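You operate a simulated robot arm through the tools that you are given. There is no shell and no other tool. Be economical: measure what you need, move in short steps, check, and stop when the job is done.

The job below is to be done with a simulated robot arm. You get a single attempt, and the scene is never put back.

## Task
Gauge both vee coupons; move the one under the chart's least leg to the rework tray.
Fine: stand the weld gauge back where it was; the sound coupon stays on the flip table. Set down upright: weld gauge.

It is judged by the outcome, as a careful person would: the job done as asked, and still so three seconds after it is handed in. It fails if anything else is knocked over, pushed out of place, dropped, spilled or broken.

## Robot
A 6-joint arm with a two-finger gripper on a trunk, on a base that drives. Base frame: it is fixed to the floor where the robot stands at the start and does not move with it; the origin is under the middle of the robot, x ahead of it, y to its left, z up; the surface under the hand at the start is at about z = 0.9. Lengths are in m, angles in rad, forces in N, time in s.
It reaches about 1.298 m from its shoulder. Its first joint turns from -2.601 to 2.601 rad. Places, roughly: bench chart [-1.8, 0.3, 1.3]; inside of the rework tray [-1.3, 0.7, 0.9]. Payload 1.57 kg.
Tool frame: the origin (TCP) lies between the finger pads and is the grasp point; the fingertips stand 0.021 m ahead of it; z points along the fingers, y is the line along which they close. Largest opening 0.07 m; the body of the gripper starts 0.05 m behind the TCP.
Orientation is that of the tool frame in the base frame, as [roll, pitch, yaw] about the fixed x, y, z axes, in that order (R = Rz(yaw) Ry(pitch) Rx(roll)). With the fingers straight down and closing along the base's y, the tool's x points along the base's -x, its y along +y and its z along -z.

## Interface
- The arm moves only by the tool send_rows. Its argument "rows" is a list of rows, each an object (a shift or turn left out is 0, a gripper value left out holds the last) with "linear": the shift along the tool's x, y, z in m, a list of three; "turn": the turn, a rotation vector about the tool's x, y, z in rad, a list of three. In form: [{"linear": [tx, ty, tz], "turn": [rx, ry, rz]}, ...]. A call has 1 to 10 rows; each row shifts and turns the commanded pose from where the row before left it, along the tool's axes as they then stand. "claw" is the opening, from 0 (shut) to 1 (fully open), set as the call begins (left out, the last holds). Rows are played at 5 a second. More than 0.05 m and 0.15 rad between two rows, or a gripper value outside its range, and nothing of the call is played. A pose out of reach is approached as far as the arm can. The call stops where the force on the tool passes 40 N (or 10 N more than at its start, if that is more) or the arm is blocked; 0.2 s more then pass. The fingers move at their own pace and stop on an object; they squeeze with about 30 N. The grip force told is the motor's: it shows also when the fingers shut on nothing. Time passes only in rows, and 0.2 s behind the last, so rows that do not move let the fingers close. The reply holds the time, the measured pose of the TCP, the force on the tool along the base axes, the opening and the grip force, in the units named above and with some noise, with the torque about the TCP (base axes, N m) and any sound that the robot's microphone picked up.
- Cameras (640 x 400 px; columns grow to the right, rows downward): "scene" is now at [-0.0264, 0.226, 1.891]; the picture's right is [0.93, -0.38, 0.00], its down [-0.35, -0.86, -0.36] and it looks along [0.14, 0.34, -0.93] (base axes); focal length 214 px, centre (320, 200). "wrist" rides on the gripper at [0.079, 0.004, -0.081] in the tool frame; the picture's right is [-0.05, 1.00, 0.00], its down [-0.67, -0.04, -0.74] and it looks along [-0.74, -0.04, 0.67] (tool axes); focal length 256 px, centre (320, 200). There is no depth. A picture from a camera that has moved, and an enlarged one, comes with that camera's place and axes in the base frame and with its lens.
- capture(camera): a new picture of that camera. The clock stands still meanwhile.
- slide_trunk(by): slides the trunk up (or, below 0, down) by that many m; the arm and the scene camera ride with it, the base frame stays. It gives what a move gives, with no picture.
- base_move(legs): drives the robot by 1 to 6 legs, each [ahead, turn to the left] in m and rad, along the robot's own axes; the way and the turn of a leg run together, so that a leg with both is an arc; at most 1.5 m and 3.142 rad a leg. The arm and the cameras ride along, it lands a little off, and it stops where it bumps. It gives what a move gives.
- aim_head(pan, tilt): turns the head with the scene camera to pan (to the left, within 2.705 rad either way) and tilt (down, from -0.506 to 1.204), counted from straight ahead of the robot. It gives what a move gives.
- enlarge(camera, box): a new picture of the part [left, top, right, bottom] of that camera's present view, enlarged. The clock stands still meanwhile.
- job_done(): hands the job in; it is judged then, once.

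Go step by step. Nothing tells you exact positions but the pictures and the camera data: compare them with the known pose of the tool, close in by small moves and look again before you grip or let go. The budget is 120 turns and 90 pictures, counting those below and the enlarged ones. Unless the task says otherwise, let go and move clear before handing in, and close with one line.

The tools are called after "Request:" as name(argument=value, ...) on one line, values as JSON. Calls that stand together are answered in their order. send_rows: Moves the arm, as the interface text tells. Its arguments: {"type":"object","properties":{"rows":{"type":"array"},"claw":{"type":"number"}},"required":["rows"]} The other tools are called the same way: slide_trunk (by) slides the trunk up or down; base_move (legs) drives the base; aim_head (pan, tilt) turns the head that bears the scene camera; capture (camera) takes a picture; enlarge (camera, box) takes an enlarged picture of a part of a camera's view; job_done () hands the job in.

At the start:

```text
time: 0.0
tool_pos: [0.6782, -0.1207, 1.2507]
orientation: [-3.142, 0.0, 3.131]
wrist_force: [-0.2, 0.3, 0.3]
moment: [0.01, 0.02, 0.0]
finger_gap: 0.0698
finger_force: 0.0
trunk travel left (down, up): [-0.932, 0.038]
robot x, y, heading: [-0.0004, 0.0026, 0.003]
head pan, tilt: [1.18, 1.201]
```

scene: 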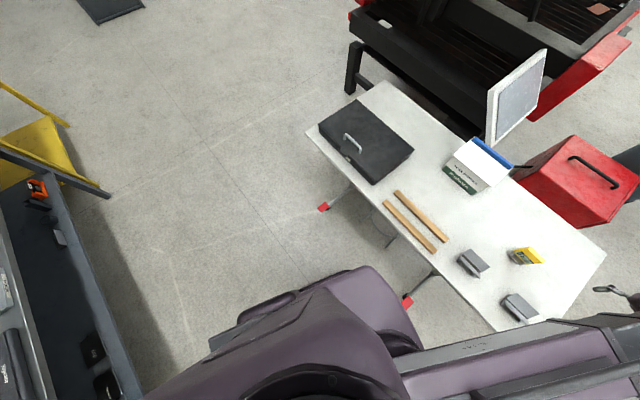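
wrist: 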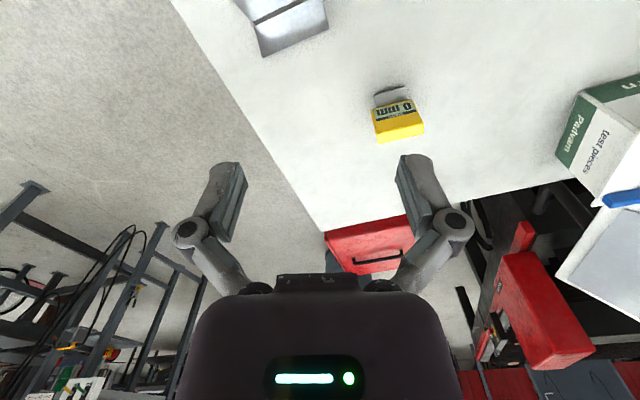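

I see the flip table ahead with two grey vee coupons and a yellow weld gauge; the chart is behind me. First I'll look at the chart and enlarge the coupons.

Request:
enlarge(camera="scene", box=[420, 200, 620, 330])

Request:
aim_head(pan=2.7, tilt=0.4)

Request:
capture(camera="scene")

```text
3.08 times, centred on (520, 265) of scene
camera zoom: at [-0.0264, 0.226, 1.891], right [0.93, -0.38, 0.0], down [-0.35, -0.86, -0.36], along [0.14, 0.34, -0.93], focal length 660 px, centre (-295, 0)
```

zoom: 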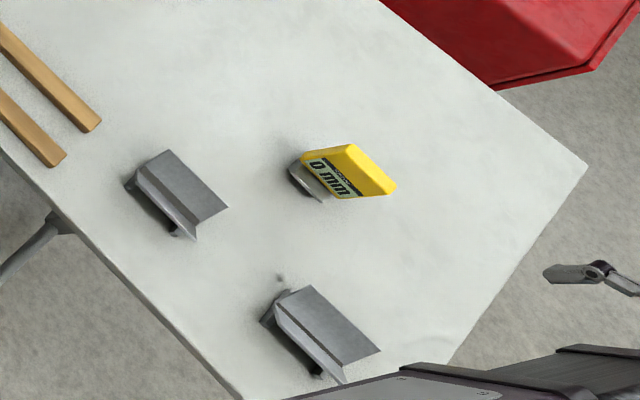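

```text
time: 1.6
tool_pos: [0.678, -0.1202, 1.25]
orientation: [-3.141, 0.001, 3.131]
wrist_force: [-0.5, -0.7, 0.7]
moment: [0.01, 0.02, 0.01]
finger_gap: 0.0699
finger_force: 0.1
trunk travel left (down, up): [-0.932, 0.038]
robot x, y, heading: [0.0027, 0.0027, 0.003]
head pan, tilt: [2.7, 0.4]
```

```text
86 pictures are left
camera scene: at [-0.1314, 0.2139, 1.9538], right [0.43, 0.9, 0.0], down [0.35, -0.17, -0.92], along [-0.83, 0.39, -0.39], focal length 214 px, centre (320, 200)
```

scene: 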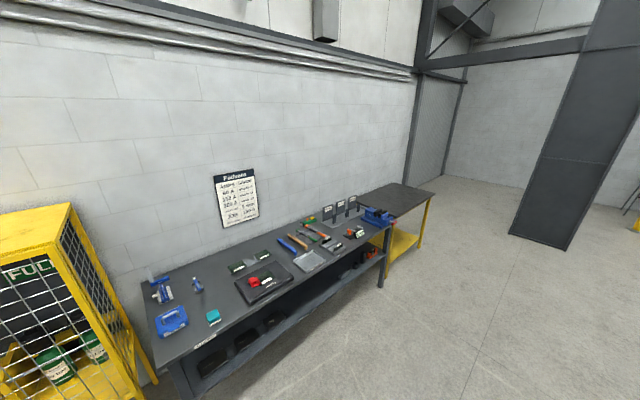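

Request:
enlarge(camera="scene", box=[205, 160, 275, 235])

Request:
enlarge(camera="scene", box=[220, 190, 420, 310])

```text
5.33 times, centred on (240, 198) of scene
camera zoom: at [-0.1314, 0.2139, 1.9538], right [0.43, 0.9, 0.0], down [0.35, -0.17, -0.92], along [-0.83, 0.39, -0.39], focal length 1144 px, centre (747, 213)
```

zoom: 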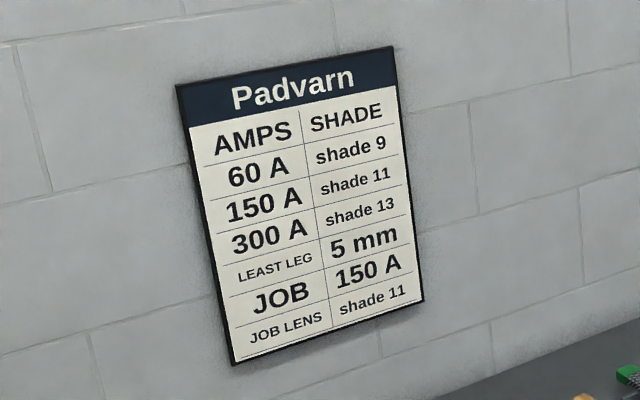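

```text
3.20 times, centred on (320, 250) of scene
camera zoom: at [-0.1314, 0.2139, 1.9538], right [0.43, 0.9, 0.0], down [0.35, -0.17, -0.92], along [-0.83, 0.39, -0.39], focal length 686 px, centre (320, 40)
```

zoom: 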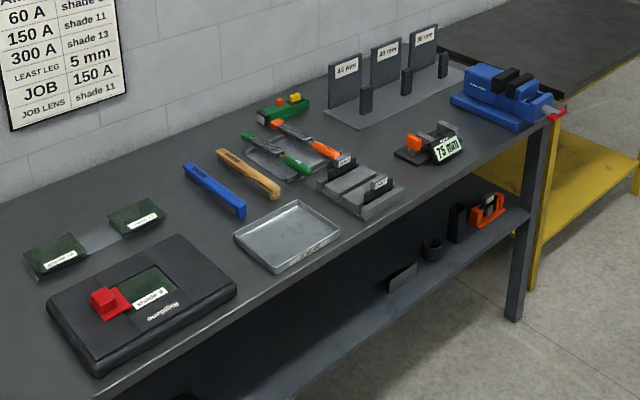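

The chart's least leg is 5 mm, and the rework tray is the metal tray on the bench at about (-1.33, 0.69). Next I'll pull the hand back to view the coupons and gauge with the wrist camera.

Request:
send_rows(rows=[{"linear": [0.05, 0, 0]}, {"linear": [0.05, 0, 0]}, {"linear": [0.05, 0, 0]}, {"linear": [0.05, 0, 0]}, {"linear": [0.03, 0, 0]}])

Request:
capture(camera="wrist")

Request:
aim_head(pan=0.0, tilt=0.9)

Request:
capture(camera="scene")

```text
time: 2.8
tool_pos: [0.5158, -0.1359, 1.2507]
orientation: [-3.141, 0.0, 3.132]
wrist_force: [-0.3, 0.2, 0.6]
moment: [0.02, -0.01, -0.04]
finger_gap: 0.07
finger_force: 0.0
out of reach, approached as far as the arm can: row 4, 5
trunk travel left (down, up): [-0.932, 0.038]
robot x, y, heading: [0.0004, 0.0047, -0.003]
head pan, tilt: [2.7, 0.4]
```

```text
83 pictures are left
camera wrist: at [0.4377, -0.1299, 1.3307], right [0.06, 1.0, 0.0], down [0.67, -0.04, 0.74], along [0.74, -0.05, -0.67], focal length 256 px, centre (320, 200)
```

wrist: 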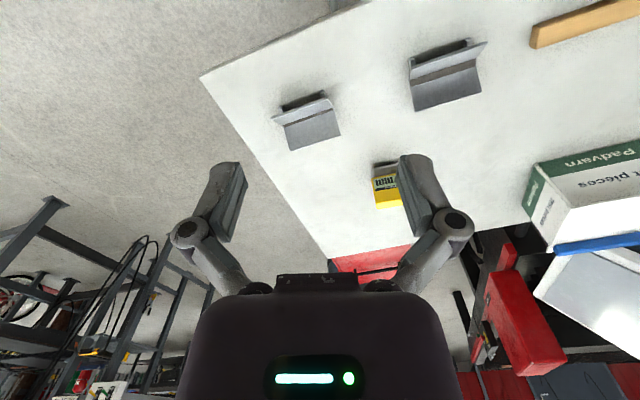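

```text
time: 5.2
tool_pos: [0.5166, -0.1339, 1.2513]
orientation: [3.141, 0.0, 3.131]
wrist_force: [0.3, -0.1, -0.4]
moment: [-0.01, 0.0, -0.02]
finger_gap: 0.0699
finger_force: 0.1
trunk travel left (down, up): [-0.932, 0.038]
robot x, y, heading: [0.0048, 0.0051, 0.001]
head pan, tilt: [0.0, 0.901]
```

```text
82 pictures are left
camera scene: at [0.0278, 0.1744, 1.9108], right [0.0, -1.0, 0.0], down [-0.78, 0.0, -0.62], along [0.62, 0.0, -0.78], focal length 214 px, centre (320, 200)
```

scene: 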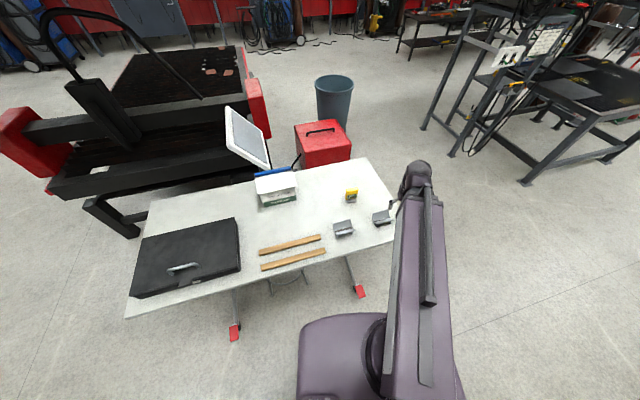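

Request:
enlarge(camera="scene", box=[315, 175, 405, 245])

Request:
enlarge(camera="wrist", box=[260, 20, 500, 210])

```text
5.71 times, centred on (360, 210) of scene
camera zoom: at [0.0278, 0.1744, 1.9108], right [0.0, -1.0, 0.0], down [-0.78, 0.0, -0.62], along [0.62, 0.0, -0.78], focal length 1226 px, centre (91, 143)
```

zoom: 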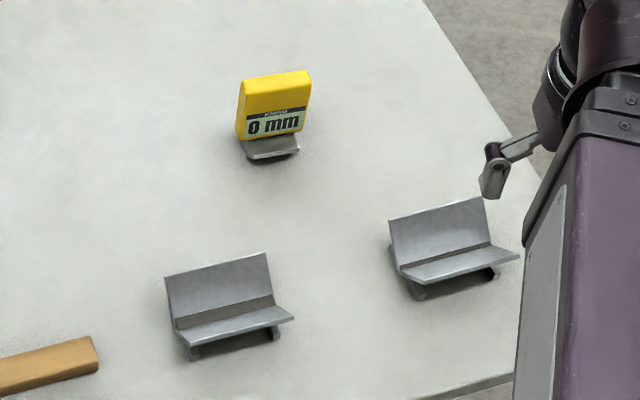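

```text
2.11 times, centred on (380, 115) of wrist
camera zoom: at [0.4387, -0.1295, 1.3304], right [0.06, 1.0, 0.0], down [0.67, -0.04, 0.74], along [0.74, -0.05, -0.67], focal length 539 px, centre (194, 379)
```

zoom: 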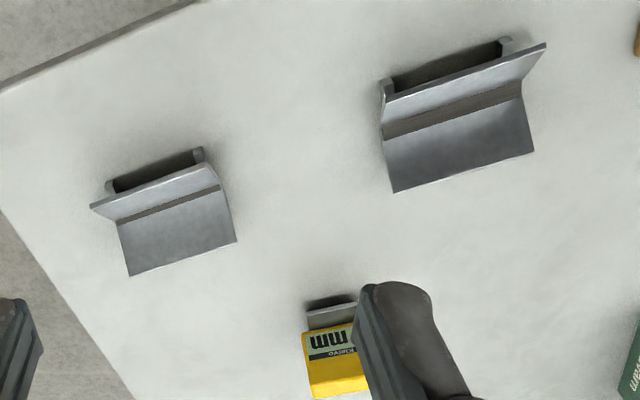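

Both coupons and the gauge are roughly parallel, all turned about 15° from my y axis. I'll move the hand in to look at the gauge closely, lined up with it.

Request:
send_rows(rows=[{"linear": [-0.035, 0.022, 0.033]}, {"linear": [-0.035, 0.022, 0.033]}, {"linear": [-0.034, 0.023, 0.034]}, {"turn": [0, 0, -0.125]}, {"turn": [0, 0, -0.125]}, {}])

Request:
capture(camera="wrist")

```text
refused: row 1 steps farther than a row can; nothing moved
```

```text
79 pictures are left
camera wrist: at [0.4387, -0.1295, 1.3304], right [0.06, 1.0, 0.0], down [0.67, -0.04, 0.74], along [0.74, -0.05, -0.67], focal length 256 px, centre (320, 200)
```

wrist: 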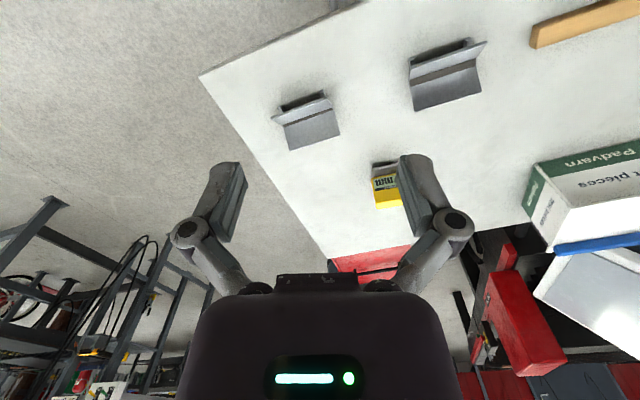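

The step was too large; I'll use smaller rows.

Request:
send_rows(rows=[{"linear": [-0.026, 0.017, 0.025]}, {"linear": [-0.026, 0.017, 0.025]}, {"linear": [-0.026, 0.017, 0.025]}, {"linear": [-0.026, 0.017, 0.025]}, {"turn": [0, 0, -0.125]}, {"turn": [0, 0, -0.125]}, {}])

Request:
capture(camera="wrist")

```text
time: 6.8
tool_pos: [0.619, -0.069, 1.2507]
orientation: [-3.141, 0.001, -2.899]
wrist_force: [0.1, 0.4, -0.3]
moment: [0.02, 0.0, -0.03]
finger_gap: 0.07
finger_force: 0.1
out of reach, approached as far as the arm can: row 1, 2, 3, 4
trunk travel left (down, up): [-0.932, 0.038]
robot x, y, heading: [-0.0003, 0.0021, 0.001]
head pan, tilt: [0.0, 0.901]
```

```text
78 pictures are left
camera wrist: at [0.5427, -0.0828, 1.3305], right [-0.19, 0.98, 0.0], down [0.66, 0.12, 0.74], along [0.73, 0.14, -0.67], focal length 256 px, centre (320, 200)
```

wrist: 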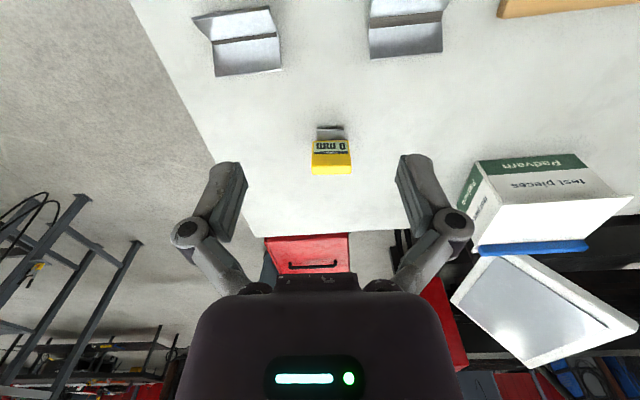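

The arm can't reach lower with the trunk this high. I'll lower the trunk by 0.15 and look again.

Request:
slide_trunk(by=-0.15)

Request:
capture(camera="wrist")

Request:
enlarge(camera="wrist", box=[270, 120, 390, 220])

```text
time: 8.6
tool_pos: [0.6189, -0.0677, 1.1]
orientation: [-3.139, 0.0, -2.904]
wrist_force: [-0.2, 0.6, -0.3]
moment: [0.02, 0.02, 0.02]
finger_gap: 0.0701
finger_force: 0.1
trunk travel left (down, up): [-0.782, 0.188]
robot x, y, heading: [-0.002, 0.0052, 0.0]
head pan, tilt: [0.0, 0.901]
```

```text
77 pictures are left
camera wrist: at [0.5428, -0.0827, 1.1804], right [-0.19, 0.98, 0.0], down [0.66, 0.12, 0.74], along [0.73, 0.14, -0.67], focal length 256 px, centre (320, 200)
```

wrist: 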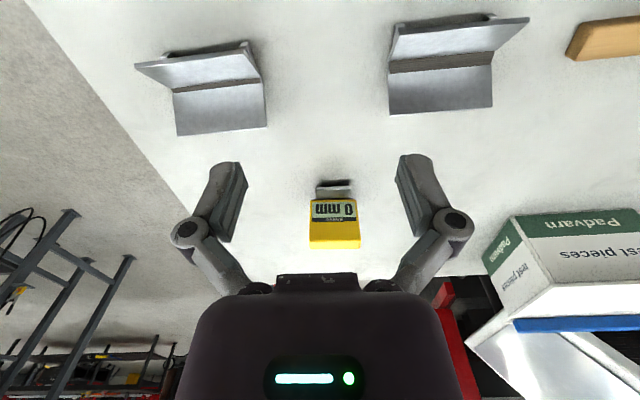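

```text
4.00 times, centred on (330, 170) of wrist
camera zoom: at [0.5428, -0.0827, 1.1804], right [-0.19, 0.98, 0.0], down [0.66, 0.12, 0.74], along [0.73, 0.14, -0.67], focal length 1024 px, centre (280, 320)
```

zoom: 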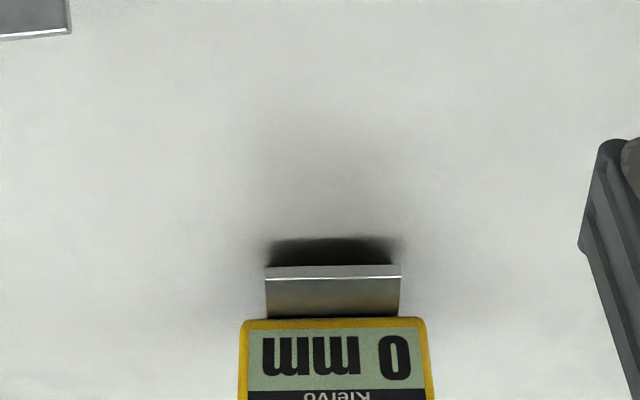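

The gauge stands upright with a steel foot under it; I need a side view of the foot. I'll swing the hand round to the gauge's right side and look low.

Request:
send_rows(rows=[{"linear": [-0.029, -0.034, 0]}, {"linear": [-0.029, -0.034, 0]}, {"linear": [-0.029, -0.034, 0]}, {"linear": [-0.029, -0.034, 0]}, {"linear": [-0.029, -0.034, 0]}, {"turn": [0, 0, -0.148]}, {"turn": [0, 0, -0.148]}, {"turn": [0, 0, -0.148]}, {"turn": [0, 0, -0.148]}, {"turn": [0, 0, -0.148]}])

Request:
send_rows(rows=[{"turn": [0, 0, -0.148]}, {"turn": [0, 0, -0.148]}, {"turn": [0, 0, -0.148]}, {"turn": [0, 0, -0.148]}, {"turn": [0, -0.15, 0]}, {"turn": [0, -0.15, 0]}, {"turn": [0, -0.15, 0]}, {}])

Request:
capture(camera="wrist")

```text
time: 10.8
tool_pos: [0.8, -0.1984, 1.1006]
orientation: [3.141, 0.0, -2.158]
wrist_force: [-0.2, -0.3, -0.5]
moment: [0.01, -0.01, 0.02]
finger_gap: 0.0703
finger_force: 0.1
trunk travel left (down, up): [-0.782, 0.188]
robot x, y, heading: [0.0004, 0.0034, 0.005]
head pan, tilt: [0.0, 0.901]
```

```text
time: 12.6
tool_pos: [0.8007, -0.1989, 1.1188]
orientation: [3.139, 0.45, -1.569]
wrist_force: [-0.2, 0.4, -0.2]
moment: [-0.03, 0.0, 0.03]
finger_gap: 0.0699
finger_force: 0.0
out of reach, approached as far as the arm can: row 6, 7
trunk travel left (down, up): [-0.782, 0.188]
robot x, y, heading: [0.0006, 0.0024, 0.002]
head pan, tilt: [0.0, 0.901]
```

```text
75 pictures are left
camera wrist: at [0.7979, -0.3054, 1.1563], right [-1.0, 0.05, 0.02], down [0.03, 0.28, 0.96], along [0.04, 0.96, -0.28], focal length 256 px, centre (320, 200)
```

wrist: 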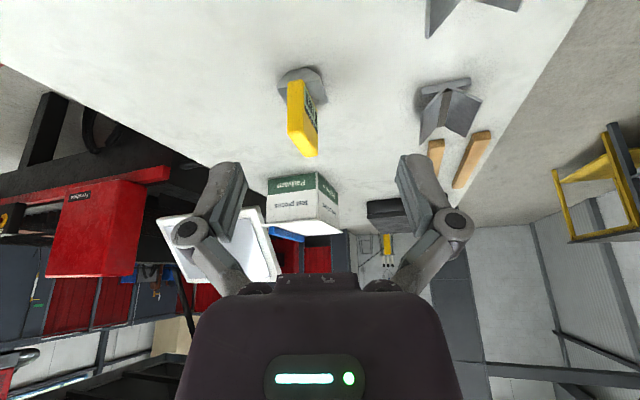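

Request:
enlarge(camera="wrist", box=[240, 40, 360, 170])

Request:
enlarge(camera="wrist", box=[400, 60, 500, 150])

```text
3.08 times, centred on (300, 105) of wrist
camera zoom: at [0.7979, -0.3054, 1.1563], right [-1.0, 0.05, 0.02], down [0.03, 0.28, 0.96], along [0.04, 0.96, -0.28], focal length 788 px, centre (382, 492)
```

zoom: 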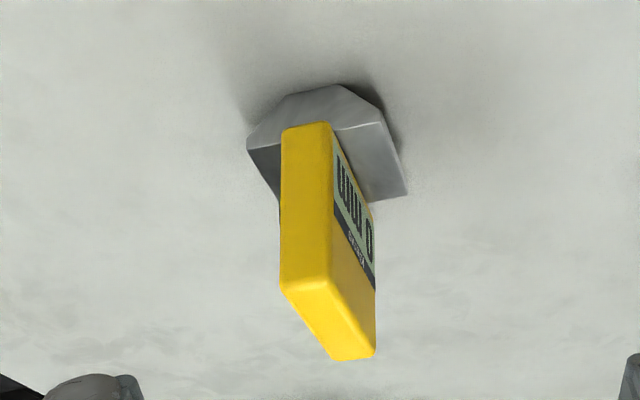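

```text
4.44 times, centred on (450, 105) of wrist
camera zoom: at [0.7979, -0.3054, 1.1563], right [-1.0, 0.05, 0.02], down [0.03, 0.28, 0.96], along [0.04, 0.96, -0.28], focal length 1138 px, centre (-258, 622)
```

zoom: 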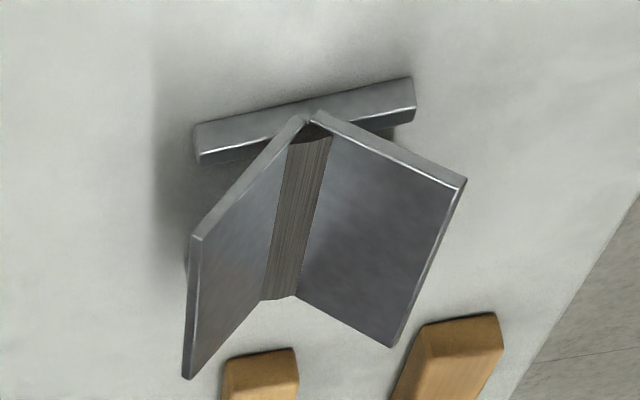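

The gauge has a wedge foot that will seat in the vee; its body is about 66 mm wide and 18 mm thick, display on the lower half facing me. I'll grip it by its thickness near the top, so I now align and hover over it.

Request:
send_rows(rows=[{"turn": [0, 0.15, 0]}, {"turn": [0, 0.15, 0]}, {"turn": [0, 0.15, 0]}, {"turn": [0, 0, -0.125]}, {"turn": [0, 0, -0.125]}, {}])

Request:
send_rows(rows=[{"linear": [-0.036, -0.0156, 0]}, {"linear": [-0.036, -0.0156, 0]}, {"linear": [-0.036, -0.0156, 0]}, {"linear": [-0.036, -0.0156, 0]}, {"linear": [-0.036, -0.0156, 0]}, {}])

Request:
capture(camera="wrist")

Request:
enlarge(camera="scene", box=[300, 140, 420, 220])

```text
time: 14.0
tool_pos: [0.8004, -0.1974, 1.1002]
orientation: [3.141, 0.0, -1.318]
wrist_force: [0.3, 0.3, 0.0]
moment: [-0.01, 0.01, 0.01]
finger_gap: 0.0704
finger_force: 0.1
out of reach, approached as far as the arm can: row 1, 2
trunk travel left (down, up): [-0.782, 0.188]
robot x, y, heading: [-0.0024, 0.004, 0.001]
head pan, tilt: [0.0, 0.901]
```

```text
time: 15.4
tool_pos: [0.8341, -0.0033, 1.1016]
orientation: [-3.141, -0.001, -1.319]
wrist_force: [0.4, 0.3, -1.2]
moment: [0.03, -0.01, 0.01]
finger_gap: 0.0704
finger_force: 0.1
out of reach, approached as far as the arm can: row 1
trunk travel left (down, up): [-0.782, 0.188]
robot x, y, heading: [-0.0008, 0.0024, 0.002]
head pan, tilt: [0.0, 0.901]
```

```text
72 pictures are left
camera wrist: at [0.8491, -0.0816, 1.1804], right [-0.98, -0.2, 0.0], down [-0.13, 0.65, 0.74], along [-0.15, 0.73, -0.67], focal length 256 px, centre (320, 200)
```

wrist: 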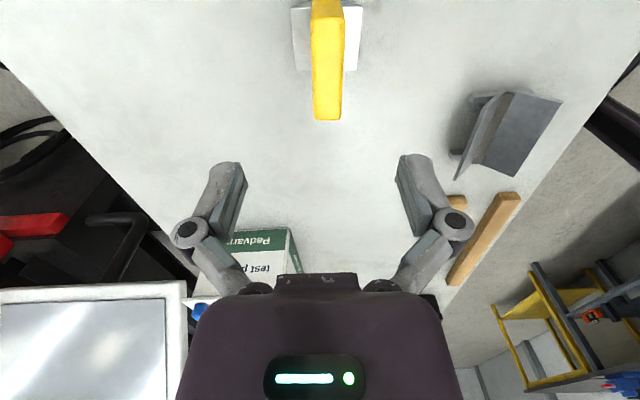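

```text
5.00 times, centred on (360, 180) of scene
camera zoom: at [0.0279, 0.1742, 1.7608], right [0.0, -1.0, 0.0], down [-0.78, 0.0, -0.62], along [0.62, 0.0, -0.78], focal length 1072 px, centre (120, 300)
```

zoom: 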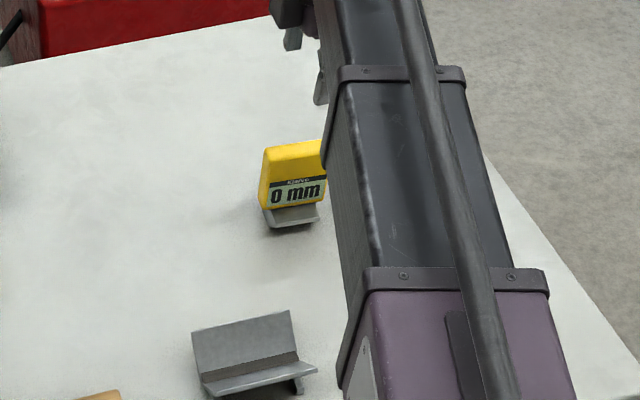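

Request:
enlarge(camera="wrist", box=[260, 0, 400, 130])

```text
3.08 times, centred on (330, 65) of wrist
camera zoom: at [0.8491, -0.0816, 1.1804], right [-0.98, -0.2, 0.0], down [-0.13, 0.65, 0.74], along [-0.15, 0.73, -0.67], focal length 788 px, centre (289, 615)
```

zoom: 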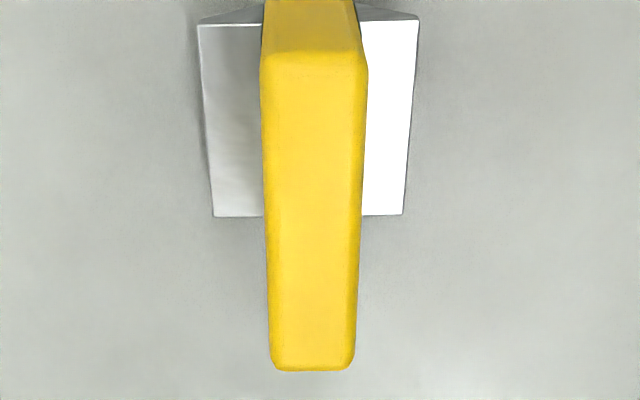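

The gauge is aligned with the fingers, about 6 mm off centre, top near z = 0.99. I'll shift, descend so the fingers straddle the plain yellow top part, and look before closing.

Request:
send_rows(rows=[{"linear": [0, 0.006, 0]}, {"linear": [0, 0, 0.04]}, {"linear": [0, 0, 0.04]}, {"linear": [0, 0, 0.02]}, {}])

Request:
capture(camera="wrist")

Request:
capture(camera="scene")

```text
time: 16.6
tool_pos: [0.8263, -0.0061, 1.1001]
orientation: [3.141, -0.001, -1.32]
wrist_force: [0.1, -0.1, 0.4]
moment: [-0.02, 0.02, -0.01]
finger_gap: 0.07
finger_force: 0.0
out of reach, approached as far as the arm can: row 2, 3, 4
trunk travel left (down, up): [-0.782, 0.188]
robot x, y, heading: [0.0001, 0.0072, 0.003]
head pan, tilt: [0.0, 0.901]
```

```text
69 pictures are left
camera wrist: at [0.8426, -0.084, 1.1804], right [-0.98, -0.2, 0.0], down [-0.13, 0.65, 0.74], along [-0.15, 0.73, -0.67], focal length 256 px, centre (320, 200)
```

wrist: 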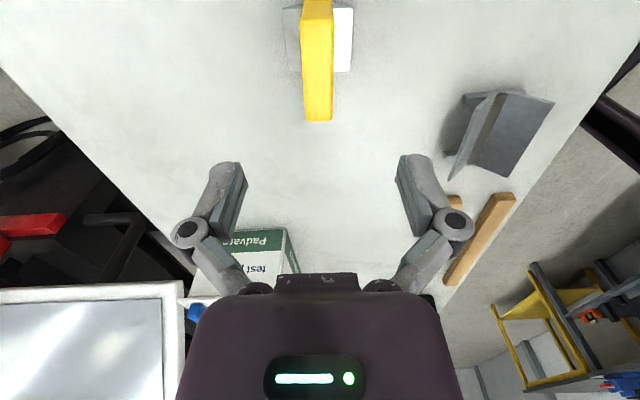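

```text
68 pictures are left
camera scene: at [0.0279, 0.1745, 1.7608], right [0.0, -1.0, 0.0], down [-0.78, 0.0, -0.62], along [0.62, 0.0, -0.78], focal length 214 px, centre (320, 200)
```

scene: 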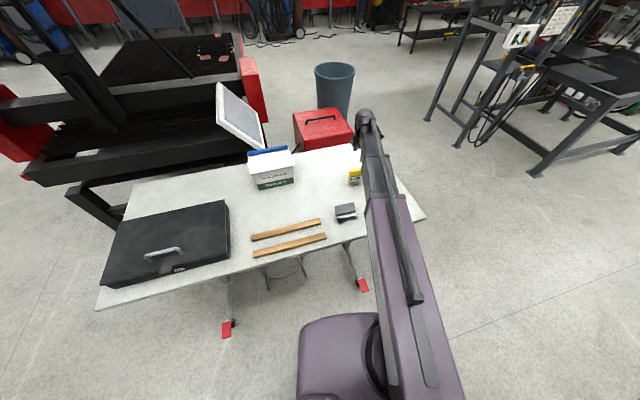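

The arm is at its lower limit relative to the trunk. I'll raise the hand 0.15 and lower the trunk 0.2 for working room.

Request:
send_rows(rows=[{"linear": [0, 0, -0.05]}, {"linear": [0, 0, -0.05]}, {"linear": [0, 0, -0.05]}, {}])

Request:
slide_trunk(by=-0.2)

Request:
send_rows(rows=[{"linear": [0, 0, 0.02]}, {}])

Request:
capture(camera="wrist")

Request:
capture(camera="scene")

```text
time: 17.6
tool_pos: [0.827, -0.0055, 1.0996]
orientation: [3.141, 0.0, -1.32]
wrist_force: [0.8, 0.0, 0.2]
moment: [0.0, 0.01, 0.01]
finger_gap: 0.0699
finger_force: 0.2
out of reach, approached as far as the arm can: row 1, 2, 3
trunk travel left (down, up): [-0.782, 0.188]
robot x, y, heading: [0.0005, 0.0015, 0.001]
head pan, tilt: [0.0, 0.901]
```

```text
time: 19.1
tool_pos: [0.8239, -0.0064, 0.9495]
orientation: [-3.139, -0.002, -1.32]
wrist_force: [-5.0, 0.9, 37.2]
moment: [-0.04, -0.07, 0.0]
finger_gap: 0.0697
finger_force: 0.1
trunk travel left (down, up): [-0.628, 0.342]
robot x, y, heading: [-0.0016, 0.0071, -0.003]
head pan, tilt: [0.0, 0.901]
stopped: the force on the tool passed its limit at 188 N (the readings are from after the stop); the commanded pose is now the measured one
```

```text
time: 19.7
tool_pos: [0.826, -0.0049, 0.9491]
orientation: [-3.137, -0.002, -1.32]
wrist_force: [-3.9, 1.9, 36.9]
moment: [-0.07, -0.04, 0.0]
finger_gap: 0.0702
finger_force: 0.0
out of reach, approached as far as the arm can: row 1
trunk travel left (down, up): [-0.628, 0.342]
robot x, y, heading: [-0.0002, 0.0059, -0.0]
head pan, tilt: [0.0, 0.901]
```

```text
67 pictures are left
camera wrist: at [0.8408, -0.0837, 1.0296], right [-0.98, -0.2, -0.01], down [-0.14, 0.65, 0.74], along [-0.14, 0.73, -0.67], focal length 256 px, centre (320, 200)
```

wrist: 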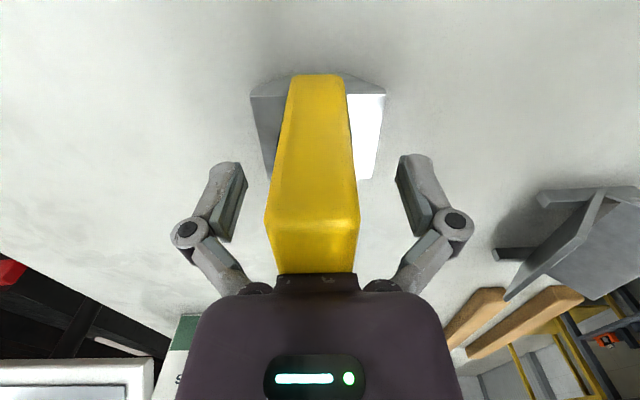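

```text
66 pictures are left
camera scene: at [0.023, 0.1747, 1.6072], right [0.0, -1.0, 0.0], down [-0.78, 0.0, -0.62], along [0.62, 0.0, -0.78], focal length 214 px, centre (320, 200)
```

scene: 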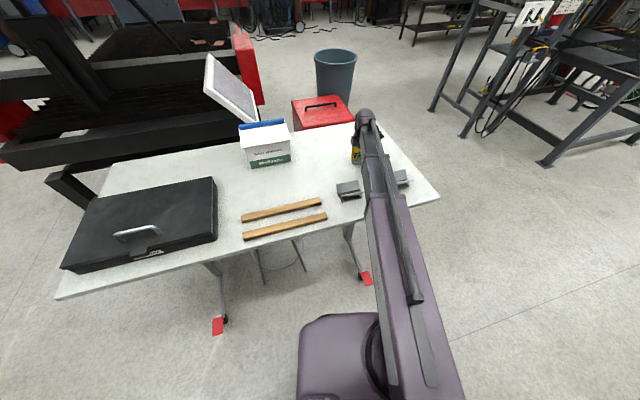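

Arm evidently can't move vertically — height comes only from the trunk — and the palm pressed on the gauge's top (now known at z ≈ 1.0). It still stands; I'll back the trunk up at once.

Request:
slide_trunk(by=0.036)

Request:
capture(camera="wrist")

Request:
enlarge(camera="scene", box=[320, 100, 420, 210])

```text
time: 20.5
tool_pos: [0.8275, -0.005, 0.9823]
orientation: [-3.14, -0.002, -1.321]
wrist_force: [-0.4, 0.3, -0.1]
moment: [0.03, -0.03, 0.03]
finger_gap: 0.07
finger_force: 0.0
trunk travel left (down, up): [-0.664, 0.306]
robot x, y, heading: [0.0006, 0.003, 0.004]
head pan, tilt: [0.0, 0.901]
```

```text
65 pictures are left
camera wrist: at [0.8439, -0.084, 1.0628], right [-0.98, -0.2, 0.0], down [-0.13, 0.65, 0.74], along [-0.14, 0.73, -0.67], focal length 256 px, centre (320, 200)
```

wrist: 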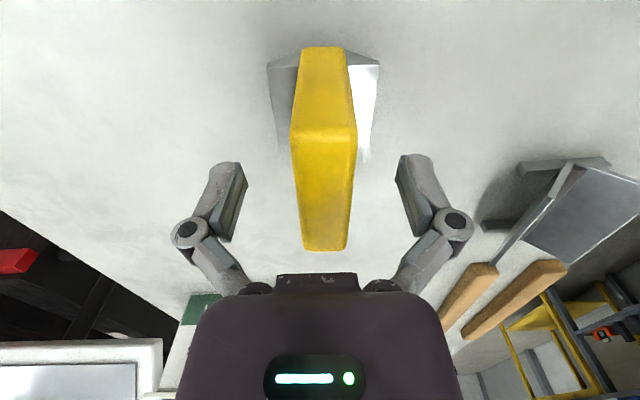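

```text
3.64 times, centred on (370, 155) of scene
camera zoom: at [0.0278, 0.1745, 1.6429], right [0.0, -1.0, 0.0], down [-0.78, 0.0, -0.62], along [0.62, 0.0, -0.78], focal length 780 px, centre (138, 364)
```

zoom: 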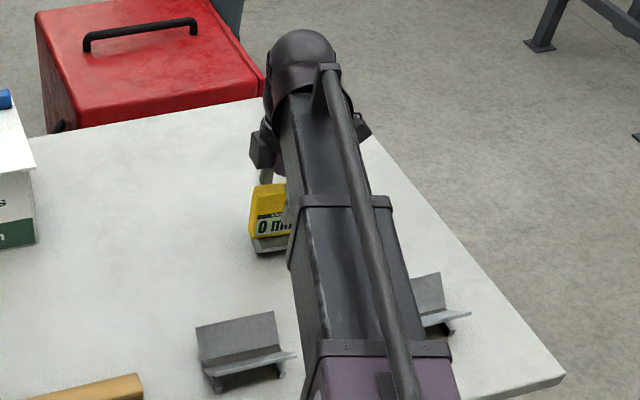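

The gauge is upright, centred between the fingers with the tips at its plain upper part. I'll close the grip.

Request:
send_rows(claw=0, rows=[{}, {}, {}, {}, {}])

Request:
capture(camera="wrist")

```text
time: 21.7
tool_pos: [0.8267, -0.0056, 0.9818]
orientation: [-3.137, -0.002, -1.318]
wrist_force: [-1.5, -0.9, 4.4]
moment: [-0.03, 0.06, -0.01]
finger_gap: 0.0216
finger_force: 29.9
trunk travel left (down, up): [-0.664, 0.306]
robot x, y, heading: [-0.0012, 0.0036, 0.005]
head pan, tilt: [0.0, 0.901]
```

```text
63 pictures are left
camera wrist: at [0.8435, -0.084, 1.0631], right [-0.98, -0.2, 0.0], down [-0.13, 0.65, 0.74], along [-0.14, 0.73, -0.67], focal length 256 px, centre (320, 200)
```

wrist: 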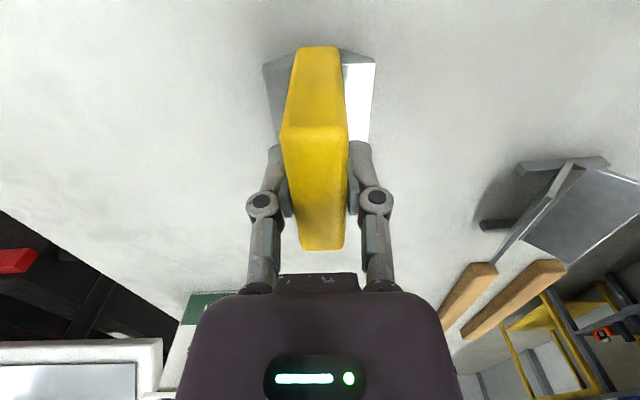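

The gauge is held (21.6 mm thick). I'll lift it 0.1 with the trunk.

Request:
slide_trunk(by=0.1)

Request:
capture(camera="wrist")

```text
time: 23.0
tool_pos: [0.828, -0.0061, 1.0835]
orientation: [-3.141, -0.003, -1.318]
wrist_force: [0.0, 0.3, -0.4]
moment: [0.0, 0.04, 0.02]
finger_gap: 0.0
finger_force: 29.1
trunk travel left (down, up): [-0.764, 0.206]
robot x, y, heading: [0.0013, 0.0029, 0.003]
head pan, tilt: [0.0, 0.901]
```

```text
62 pictures are left
camera wrist: at [0.8442, -0.084, 1.1625], right [-0.98, -0.2, 0.0], down [-0.13, 0.65, 0.74], along [-0.14, 0.73, -0.67], focal length 256 px, centre (320, 200)
```

wrist: 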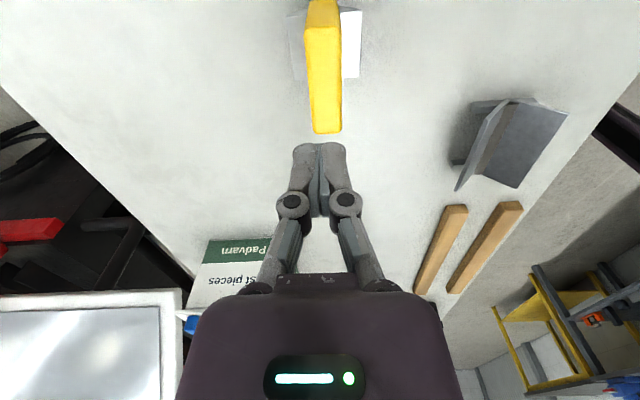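

The gauge slipped from the grip and still stands in place. I'll open, check its alignment, then grip lower.

Request:
send_rows(claw=1, rows=[{}, {}, {}, {}])

Request:
enlarge(camera="wrist", box=[240, 0, 420, 150])

Request:
enlarge(camera="scene", box=[310, 120, 410, 210])

```text
time: 24.0
tool_pos: [0.8282, -0.0048, 1.0827]
orientation: [-3.141, -0.001, -1.32]
wrist_force: [-0.5, 0.0, 0.1]
moment: [-0.03, -0.05, -0.04]
finger_gap: 0.0702
finger_force: 0.0
trunk travel left (down, up): [-0.764, 0.206]
robot x, y, heading: [-0.0001, -0.0015, 0.004]
head pan, tilt: [0.0, 0.901]
```

```text
2.67 times, centred on (330, 75) of wrist
camera zoom: at [0.8441, -0.084, 1.1626], right [-0.98, -0.2, 0.0], down [-0.13, 0.65, 0.74], along [-0.14, 0.73, -0.67], focal length 683 px, centre (293, 533)
```

zoom: 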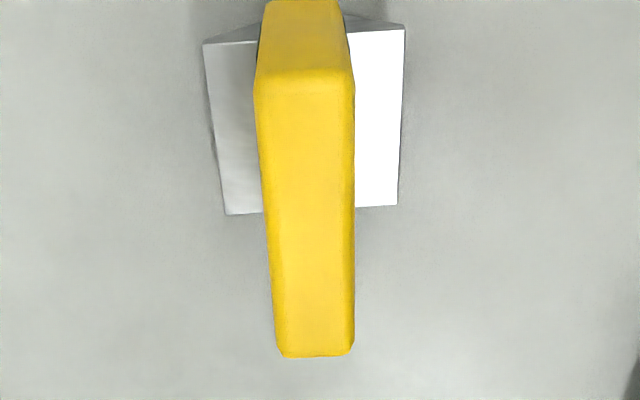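

```text
4.44 times, centred on (360, 165) of scene
camera zoom: at [0.0281, 0.1744, 1.743], right [0.0, -1.0, 0.0], down [-0.78, 0.0, -0.62], along [0.62, 0.0, -0.78], focal length 953 px, centre (142, 356)
```

zoom: 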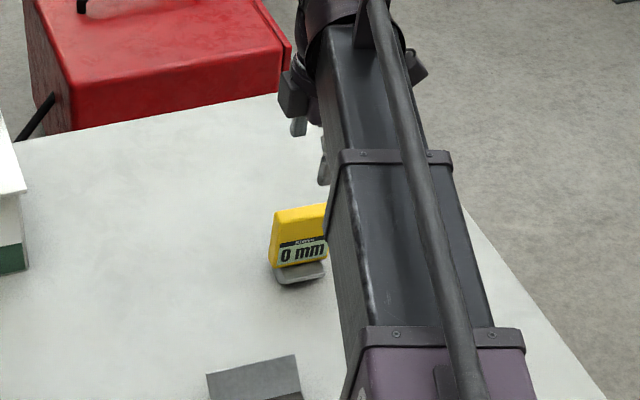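

The gauge is still parallel to the fingers, about 5 mm off centre each way. I'll recentre and descend to grip 17 mm lower.

Request:
send_rows(rows=[{"linear": [0.0052, 0.0048, 0]}, {}])

Request:
slide_trunk(by=-0.117)

Request:
capture(camera="wrist")

```text
time: 24.6
tool_pos: [0.8244, -0.0127, 1.082]
orientation: [-3.14, -0.001, -1.321]
wrist_force: [-0.6, -0.1, -0.2]
moment: [-0.01, -0.01, -0.01]
finger_gap: 0.0699
finger_force: 0.1
trunk travel left (down, up): [-0.764, 0.206]
robot x, y, heading: [0.001, 0.007, 0.001]
head pan, tilt: [0.0, 0.901]
```

```text
time: 26.1
tool_pos: [0.8229, -0.0116, 0.9667]
orientation: [-3.14, -0.001, -1.32]
wrist_force: [-0.8, -0.5, -0.5]
moment: [0.0, -0.03, -0.01]
finger_gap: 0.0701
finger_force: 0.0
trunk travel left (down, up): [-0.647, 0.323]
robot x, y, heading: [0.0005, 0.0015, 0.007]
head pan, tilt: [0.0, 0.901]
```

```text
59 pictures are left
camera wrist: at [0.8403, -0.0905, 1.0457], right [-0.98, -0.2, 0.0], down [-0.13, 0.65, 0.74], along [-0.14, 0.73, -0.67], focal length 256 px, centre (320, 200)
```

wrist: 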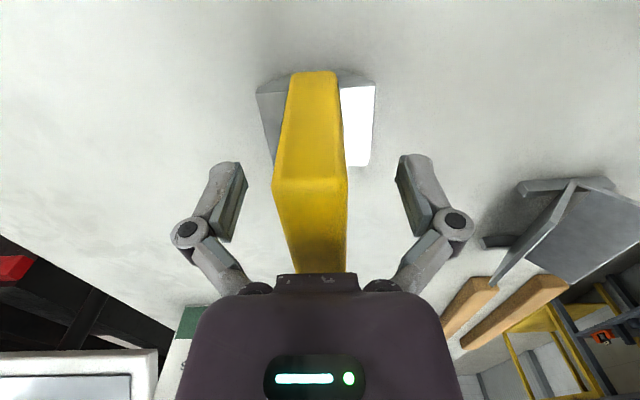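

Centred. Close and make a small test lift.

Request:
send_rows(claw=0, rows=[{}, {}, {}, {}, {}, {}])

Request:
slide_trunk(by=0.015)

Request:
capture(camera="wrist")

```text
time: 27.5
tool_pos: [0.8234, -0.013, 0.9664]
orientation: [-3.138, -0.002, -1.321]
wrist_force: [-0.7, 1.2, 7.1]
moment: [0.0, 0.04, -0.02]
finger_gap: 0.0212
finger_force: 29.8
trunk travel left (down, up): [-0.647, 0.323]
robot x, y, heading: [0.0008, 0.0023, 0.001]
head pan, tilt: [0.0, 0.901]
```

```text
time: 28.1
tool_pos: [0.8234, -0.0131, 0.981]
orientation: [-3.14, -0.003, -1.319]
wrist_force: [-0.2, 0.0, -2.3]
moment: [-0.03, 0.01, 0.01]
finger_gap: 0.0216
finger_force: 30.2
trunk travel left (down, up): [-0.662, 0.308]
robot x, y, heading: [0.0017, 0.0015, 0.005]
head pan, tilt: [0.0, 0.901]
```

```text
58 pictures are left
camera wrist: at [0.8406, -0.0905, 1.0604], right [-0.98, -0.2, 0.0], down [-0.13, 0.65, 0.74], along [-0.14, 0.73, -0.67], focal length 256 px, centre (320, 200)
```

wrist: 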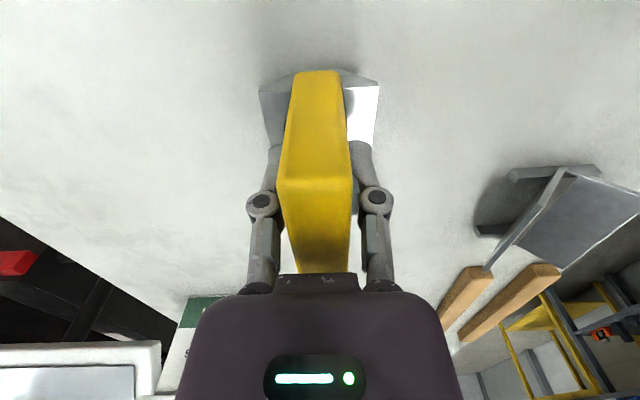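

The gauge is lifted and holds firm (standing height: TCP z 0.9665). Lift further, then check before travelling.

Request:
slide_trunk(by=0.04)

Request:
slide_trunk(by=0.045)

Request:
capture(camera="wrist")

```text
time: 29.0
tool_pos: [0.8244, -0.012, 1.0204]
orientation: [-3.14, -0.002, -1.321]
wrist_force: [0.8, -0.1, -1.9]
moment: [-0.01, 0.0, -0.01]
finger_gap: 0.0215
finger_force: 29.8
trunk travel left (down, up): [-0.702, 0.268]
robot x, y, heading: [-0.0021, 0.0035, 0.005]
head pan, tilt: [0.0, 0.901]
```

```text
time: 29.8
tool_pos: [0.824, -0.0122, 1.066]
orientation: [-3.139, -0.001, -1.319]
wrist_force: [-0.2, 0.2, -1.8]
moment: [-0.01, -0.02, 0.01]
finger_gap: 0.0215
finger_force: 30.4
trunk travel left (down, up): [-0.747, 0.223]
robot x, y, heading: [-0.0013, 0.0063, 0.001]
head pan, tilt: [0.0, 0.901]
```

```text
57 pictures are left
camera wrist: at [0.8406, -0.0905, 1.1454], right [-0.98, -0.2, 0.0], down [-0.13, 0.65, 0.74], along [-0.14, 0.73, -0.67], focal length 256 px, centre (320, 200)
```

wrist: 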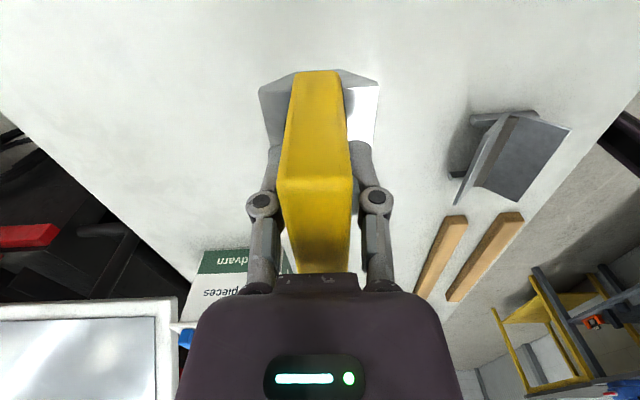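

Held steady. Now I move it over the left coupon (A), hovering.

Request:
send_rows(rows=[{"linear": [-0.0182, 0.0308, 0]}, {"linear": [-0.0182, 0.0308, 0]}, {"linear": [-0.0182, 0.0308, 0]}, {"linear": [-0.0182, 0.0308, 0]}, {"linear": [-0.0182, 0.0308, 0]}, {"linear": [-0.0182, 0.0308, 0]}, {}])

Request:
capture(camera="wrist")

Request:
capture(camera="scene")

```text
time: 31.4
tool_pos: [0.6197, 0.0477, 1.0649]
orientation: [-3.141, 0.0, -1.319]
wrist_force: [-0.2, 1.0, -1.8]
moment: [0.0, 0.01, -0.01]
finger_gap: 0.0215
finger_force: 30.1
trunk travel left (down, up): [-0.747, 0.223]
robot x, y, heading: [0.0021, 0.0053, 0.002]
head pan, tilt: [0.0, 0.901]
```

```text
56 pictures are left
camera wrist: at [0.6358, -0.0298, 1.1454], right [-0.98, -0.2, 0.0], down [-0.13, 0.65, 0.74], along [-0.14, 0.73, -0.67], focal length 256 px, centre (320, 200)
```

wrist: 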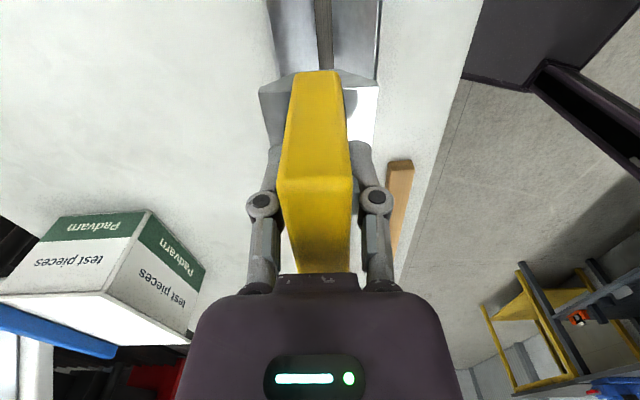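

```text
55 pictures are left
camera scene: at [0.0287, 0.1744, 1.726], right [0.0, -1.0, 0.0], down [-0.78, 0.0, -0.62], along [0.62, 0.0, -0.78], focal length 214 px, centre (320, 200)
```

scene: 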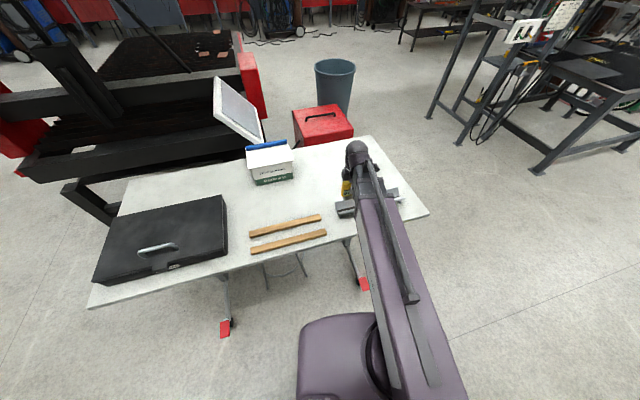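

Request:
enlarge(camera="wrist", box=[240, 0, 400, 100])

Request:
enlarge(camera="scene", box=[310, 150, 410, 230])

```text
4.00 times, centred on (320, 50) of wrist
camera zoom: at [0.6358, -0.0298, 1.1454], right [-0.98, -0.2, 0.0], down [-0.13, 0.65, 0.74], along [-0.14, 0.73, -0.67], focal length 1024 px, centre (320, 800)
```

zoom: 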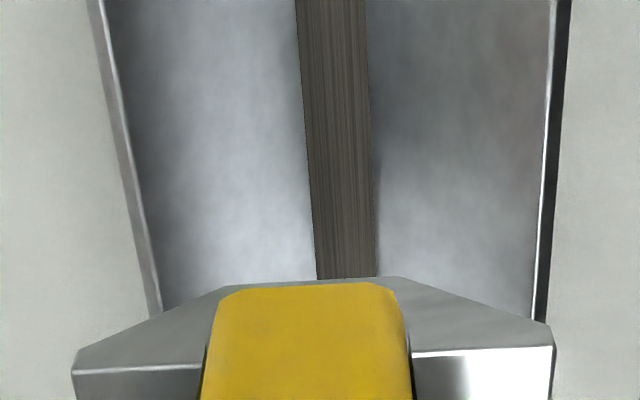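

```text
5.00 times, centred on (360, 190) of scene
camera zoom: at [0.0287, 0.1744, 1.726], right [0.0, -1.0, 0.0], down [-0.78, 0.0, -0.62], along [0.62, 0.0, -0.78], focal length 1072 px, centre (120, 250)
```

zoom: 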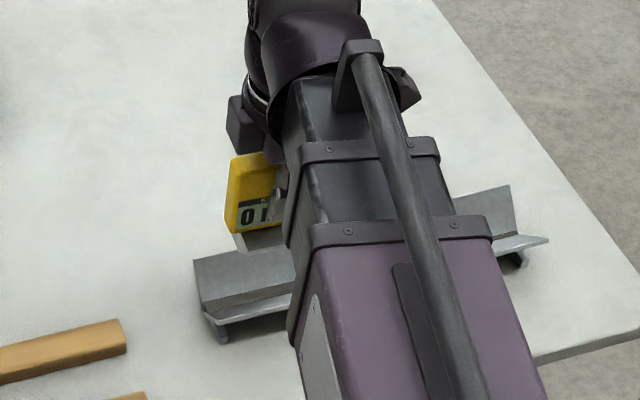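

The weld root of coupon A is 5 mm to the tool's +y side and parallel within a degree. I'll shift and lower near to the vee.

Request:
send_rows(rows=[{"linear": [0, 0.005, 0]}, {}])

Request:
slide_trunk(by=-0.055)

Request:
capture(camera="wrist")

Request:
enlarge(camera="scene", box=[310, 150, 410, 230])

```text
time: 32.0
tool_pos: [0.6129, 0.0471, 1.0661]
orientation: [-3.14, -0.002, -1.321]
wrist_force: [-1.2, -1.2, -2.7]
moment: [0.03, -0.02, -0.03]
finger_gap: 0.0215
finger_force: 30.4
trunk travel left (down, up): [-0.747, 0.223]
robot x, y, heading: [-0.0024, 0.0028, -0.001]
head pan, tilt: [0.0, 0.901]
```

```text
time: 33.0
tool_pos: [0.6139, 0.0467, 1.0107]
orientation: [3.141, -0.002, -1.318]
wrist_force: [-0.5, 0.7, -1.4]
moment: [-0.03, -0.01, 0.0]
finger_gap: 0.0216
finger_force: 30.7
trunk travel left (down, up): [-0.692, 0.278]
robot x, y, heading: [0.001, 0.0041, -0.001]
head pan, tilt: [0.0, 0.901]
```

```text
52 pictures are left
camera wrist: at [0.6303, -0.0318, 1.0906], right [-0.98, -0.2, 0.0], down [-0.13, 0.65, 0.74], along [-0.14, 0.73, -0.67], focal length 256 px, centre (320, 200)
```

wrist: 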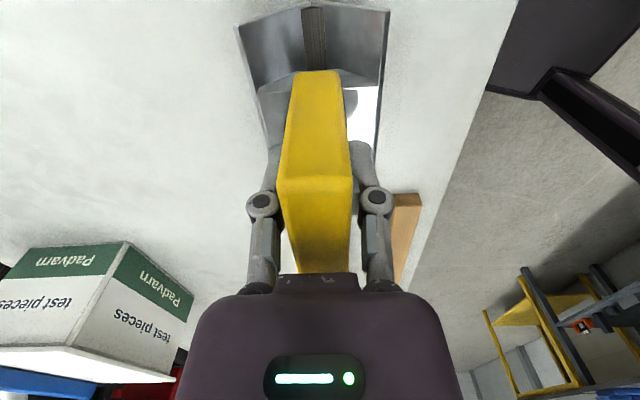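

```text
5.00 times, centred on (360, 190) of scene
camera zoom: at [0.0281, 0.1744, 1.671], right [0.0, -1.0, 0.0], down [-0.78, 0.0, -0.62], along [0.62, 0.0, -0.78], focal length 1072 px, centre (120, 250)
```

zoom: 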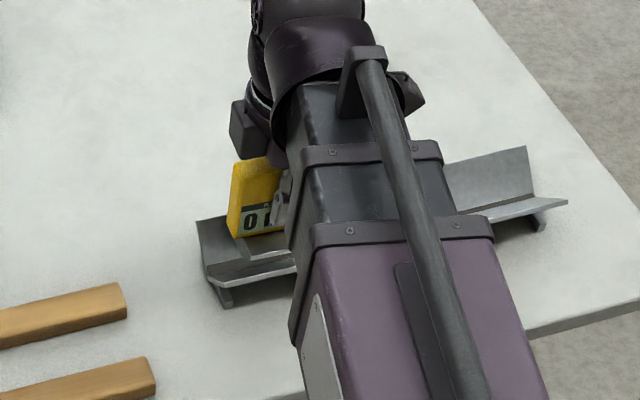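

Well placed, root within about 1 mm. Lowering into the vee in small steps.

Request:
send_rows(rows=[{"linear": [0, -0.0013, 0]}, {}])

Request:
slide_trunk(by=-0.012)

Request:
slide_trunk(by=-0.004)

Request:
slide_trunk(by=-0.003)

```text
time: 33.6
tool_pos: [0.6144, 0.0467, 1.0109]
orientation: [-3.14, -0.001, -1.321]
wrist_force: [-0.4, 0.1, -0.9]
moment: [0.01, -0.02, -0.02]
finger_gap: 0.0214
finger_force: 29.8
trunk travel left (down, up): [-0.692, 0.278]
robot x, y, heading: [-0.0005, 0.0018, 0.003]
head pan, tilt: [0.0, 0.901]
```

```text
time: 34.2
tool_pos: [0.6144, 0.0465, 0.9984]
orientation: [-3.141, -0.002, -1.319]
wrist_force: [-0.5, 0.6, -1.9]
moment: [-0.01, -0.01, -0.01]
finger_gap: 0.0215
finger_force: 29.9
trunk travel left (down, up): [-0.68, 0.29]
robot x, y, heading: [-0.0006, 0.0048, -0.003]
head pan, tilt: [0.0, 0.901]
```

```text
time: 34.7
tool_pos: [0.6144, 0.0466, 0.9934]
orientation: [-3.141, -0.002, -1.319]
wrist_force: [0.2, -0.3, -1.1]
moment: [0.01, -0.03, 0.02]
finger_gap: 0.0217
finger_force: 30.0
trunk travel left (down, up): [-0.676, 0.294]
robot x, y, heading: [-0.0015, 0.0046, 0.002]
head pan, tilt: [0.0, 0.901]
```

```text
time: 35.2
tool_pos: [0.6149, 0.0461, 0.9911]
orientation: [-3.141, -0.001, -1.319]
wrist_force: [-0.2, 0.1, -0.6]
moment: [-0.02, 0.0, -0.01]
finger_gap: 0.0215
finger_force: 29.9
trunk travel left (down, up): [-0.673, 0.297]
robot x, y, heading: [-0.0022, 0.0043, -0.003]
head pan, tilt: [0.0, 0.901]
```

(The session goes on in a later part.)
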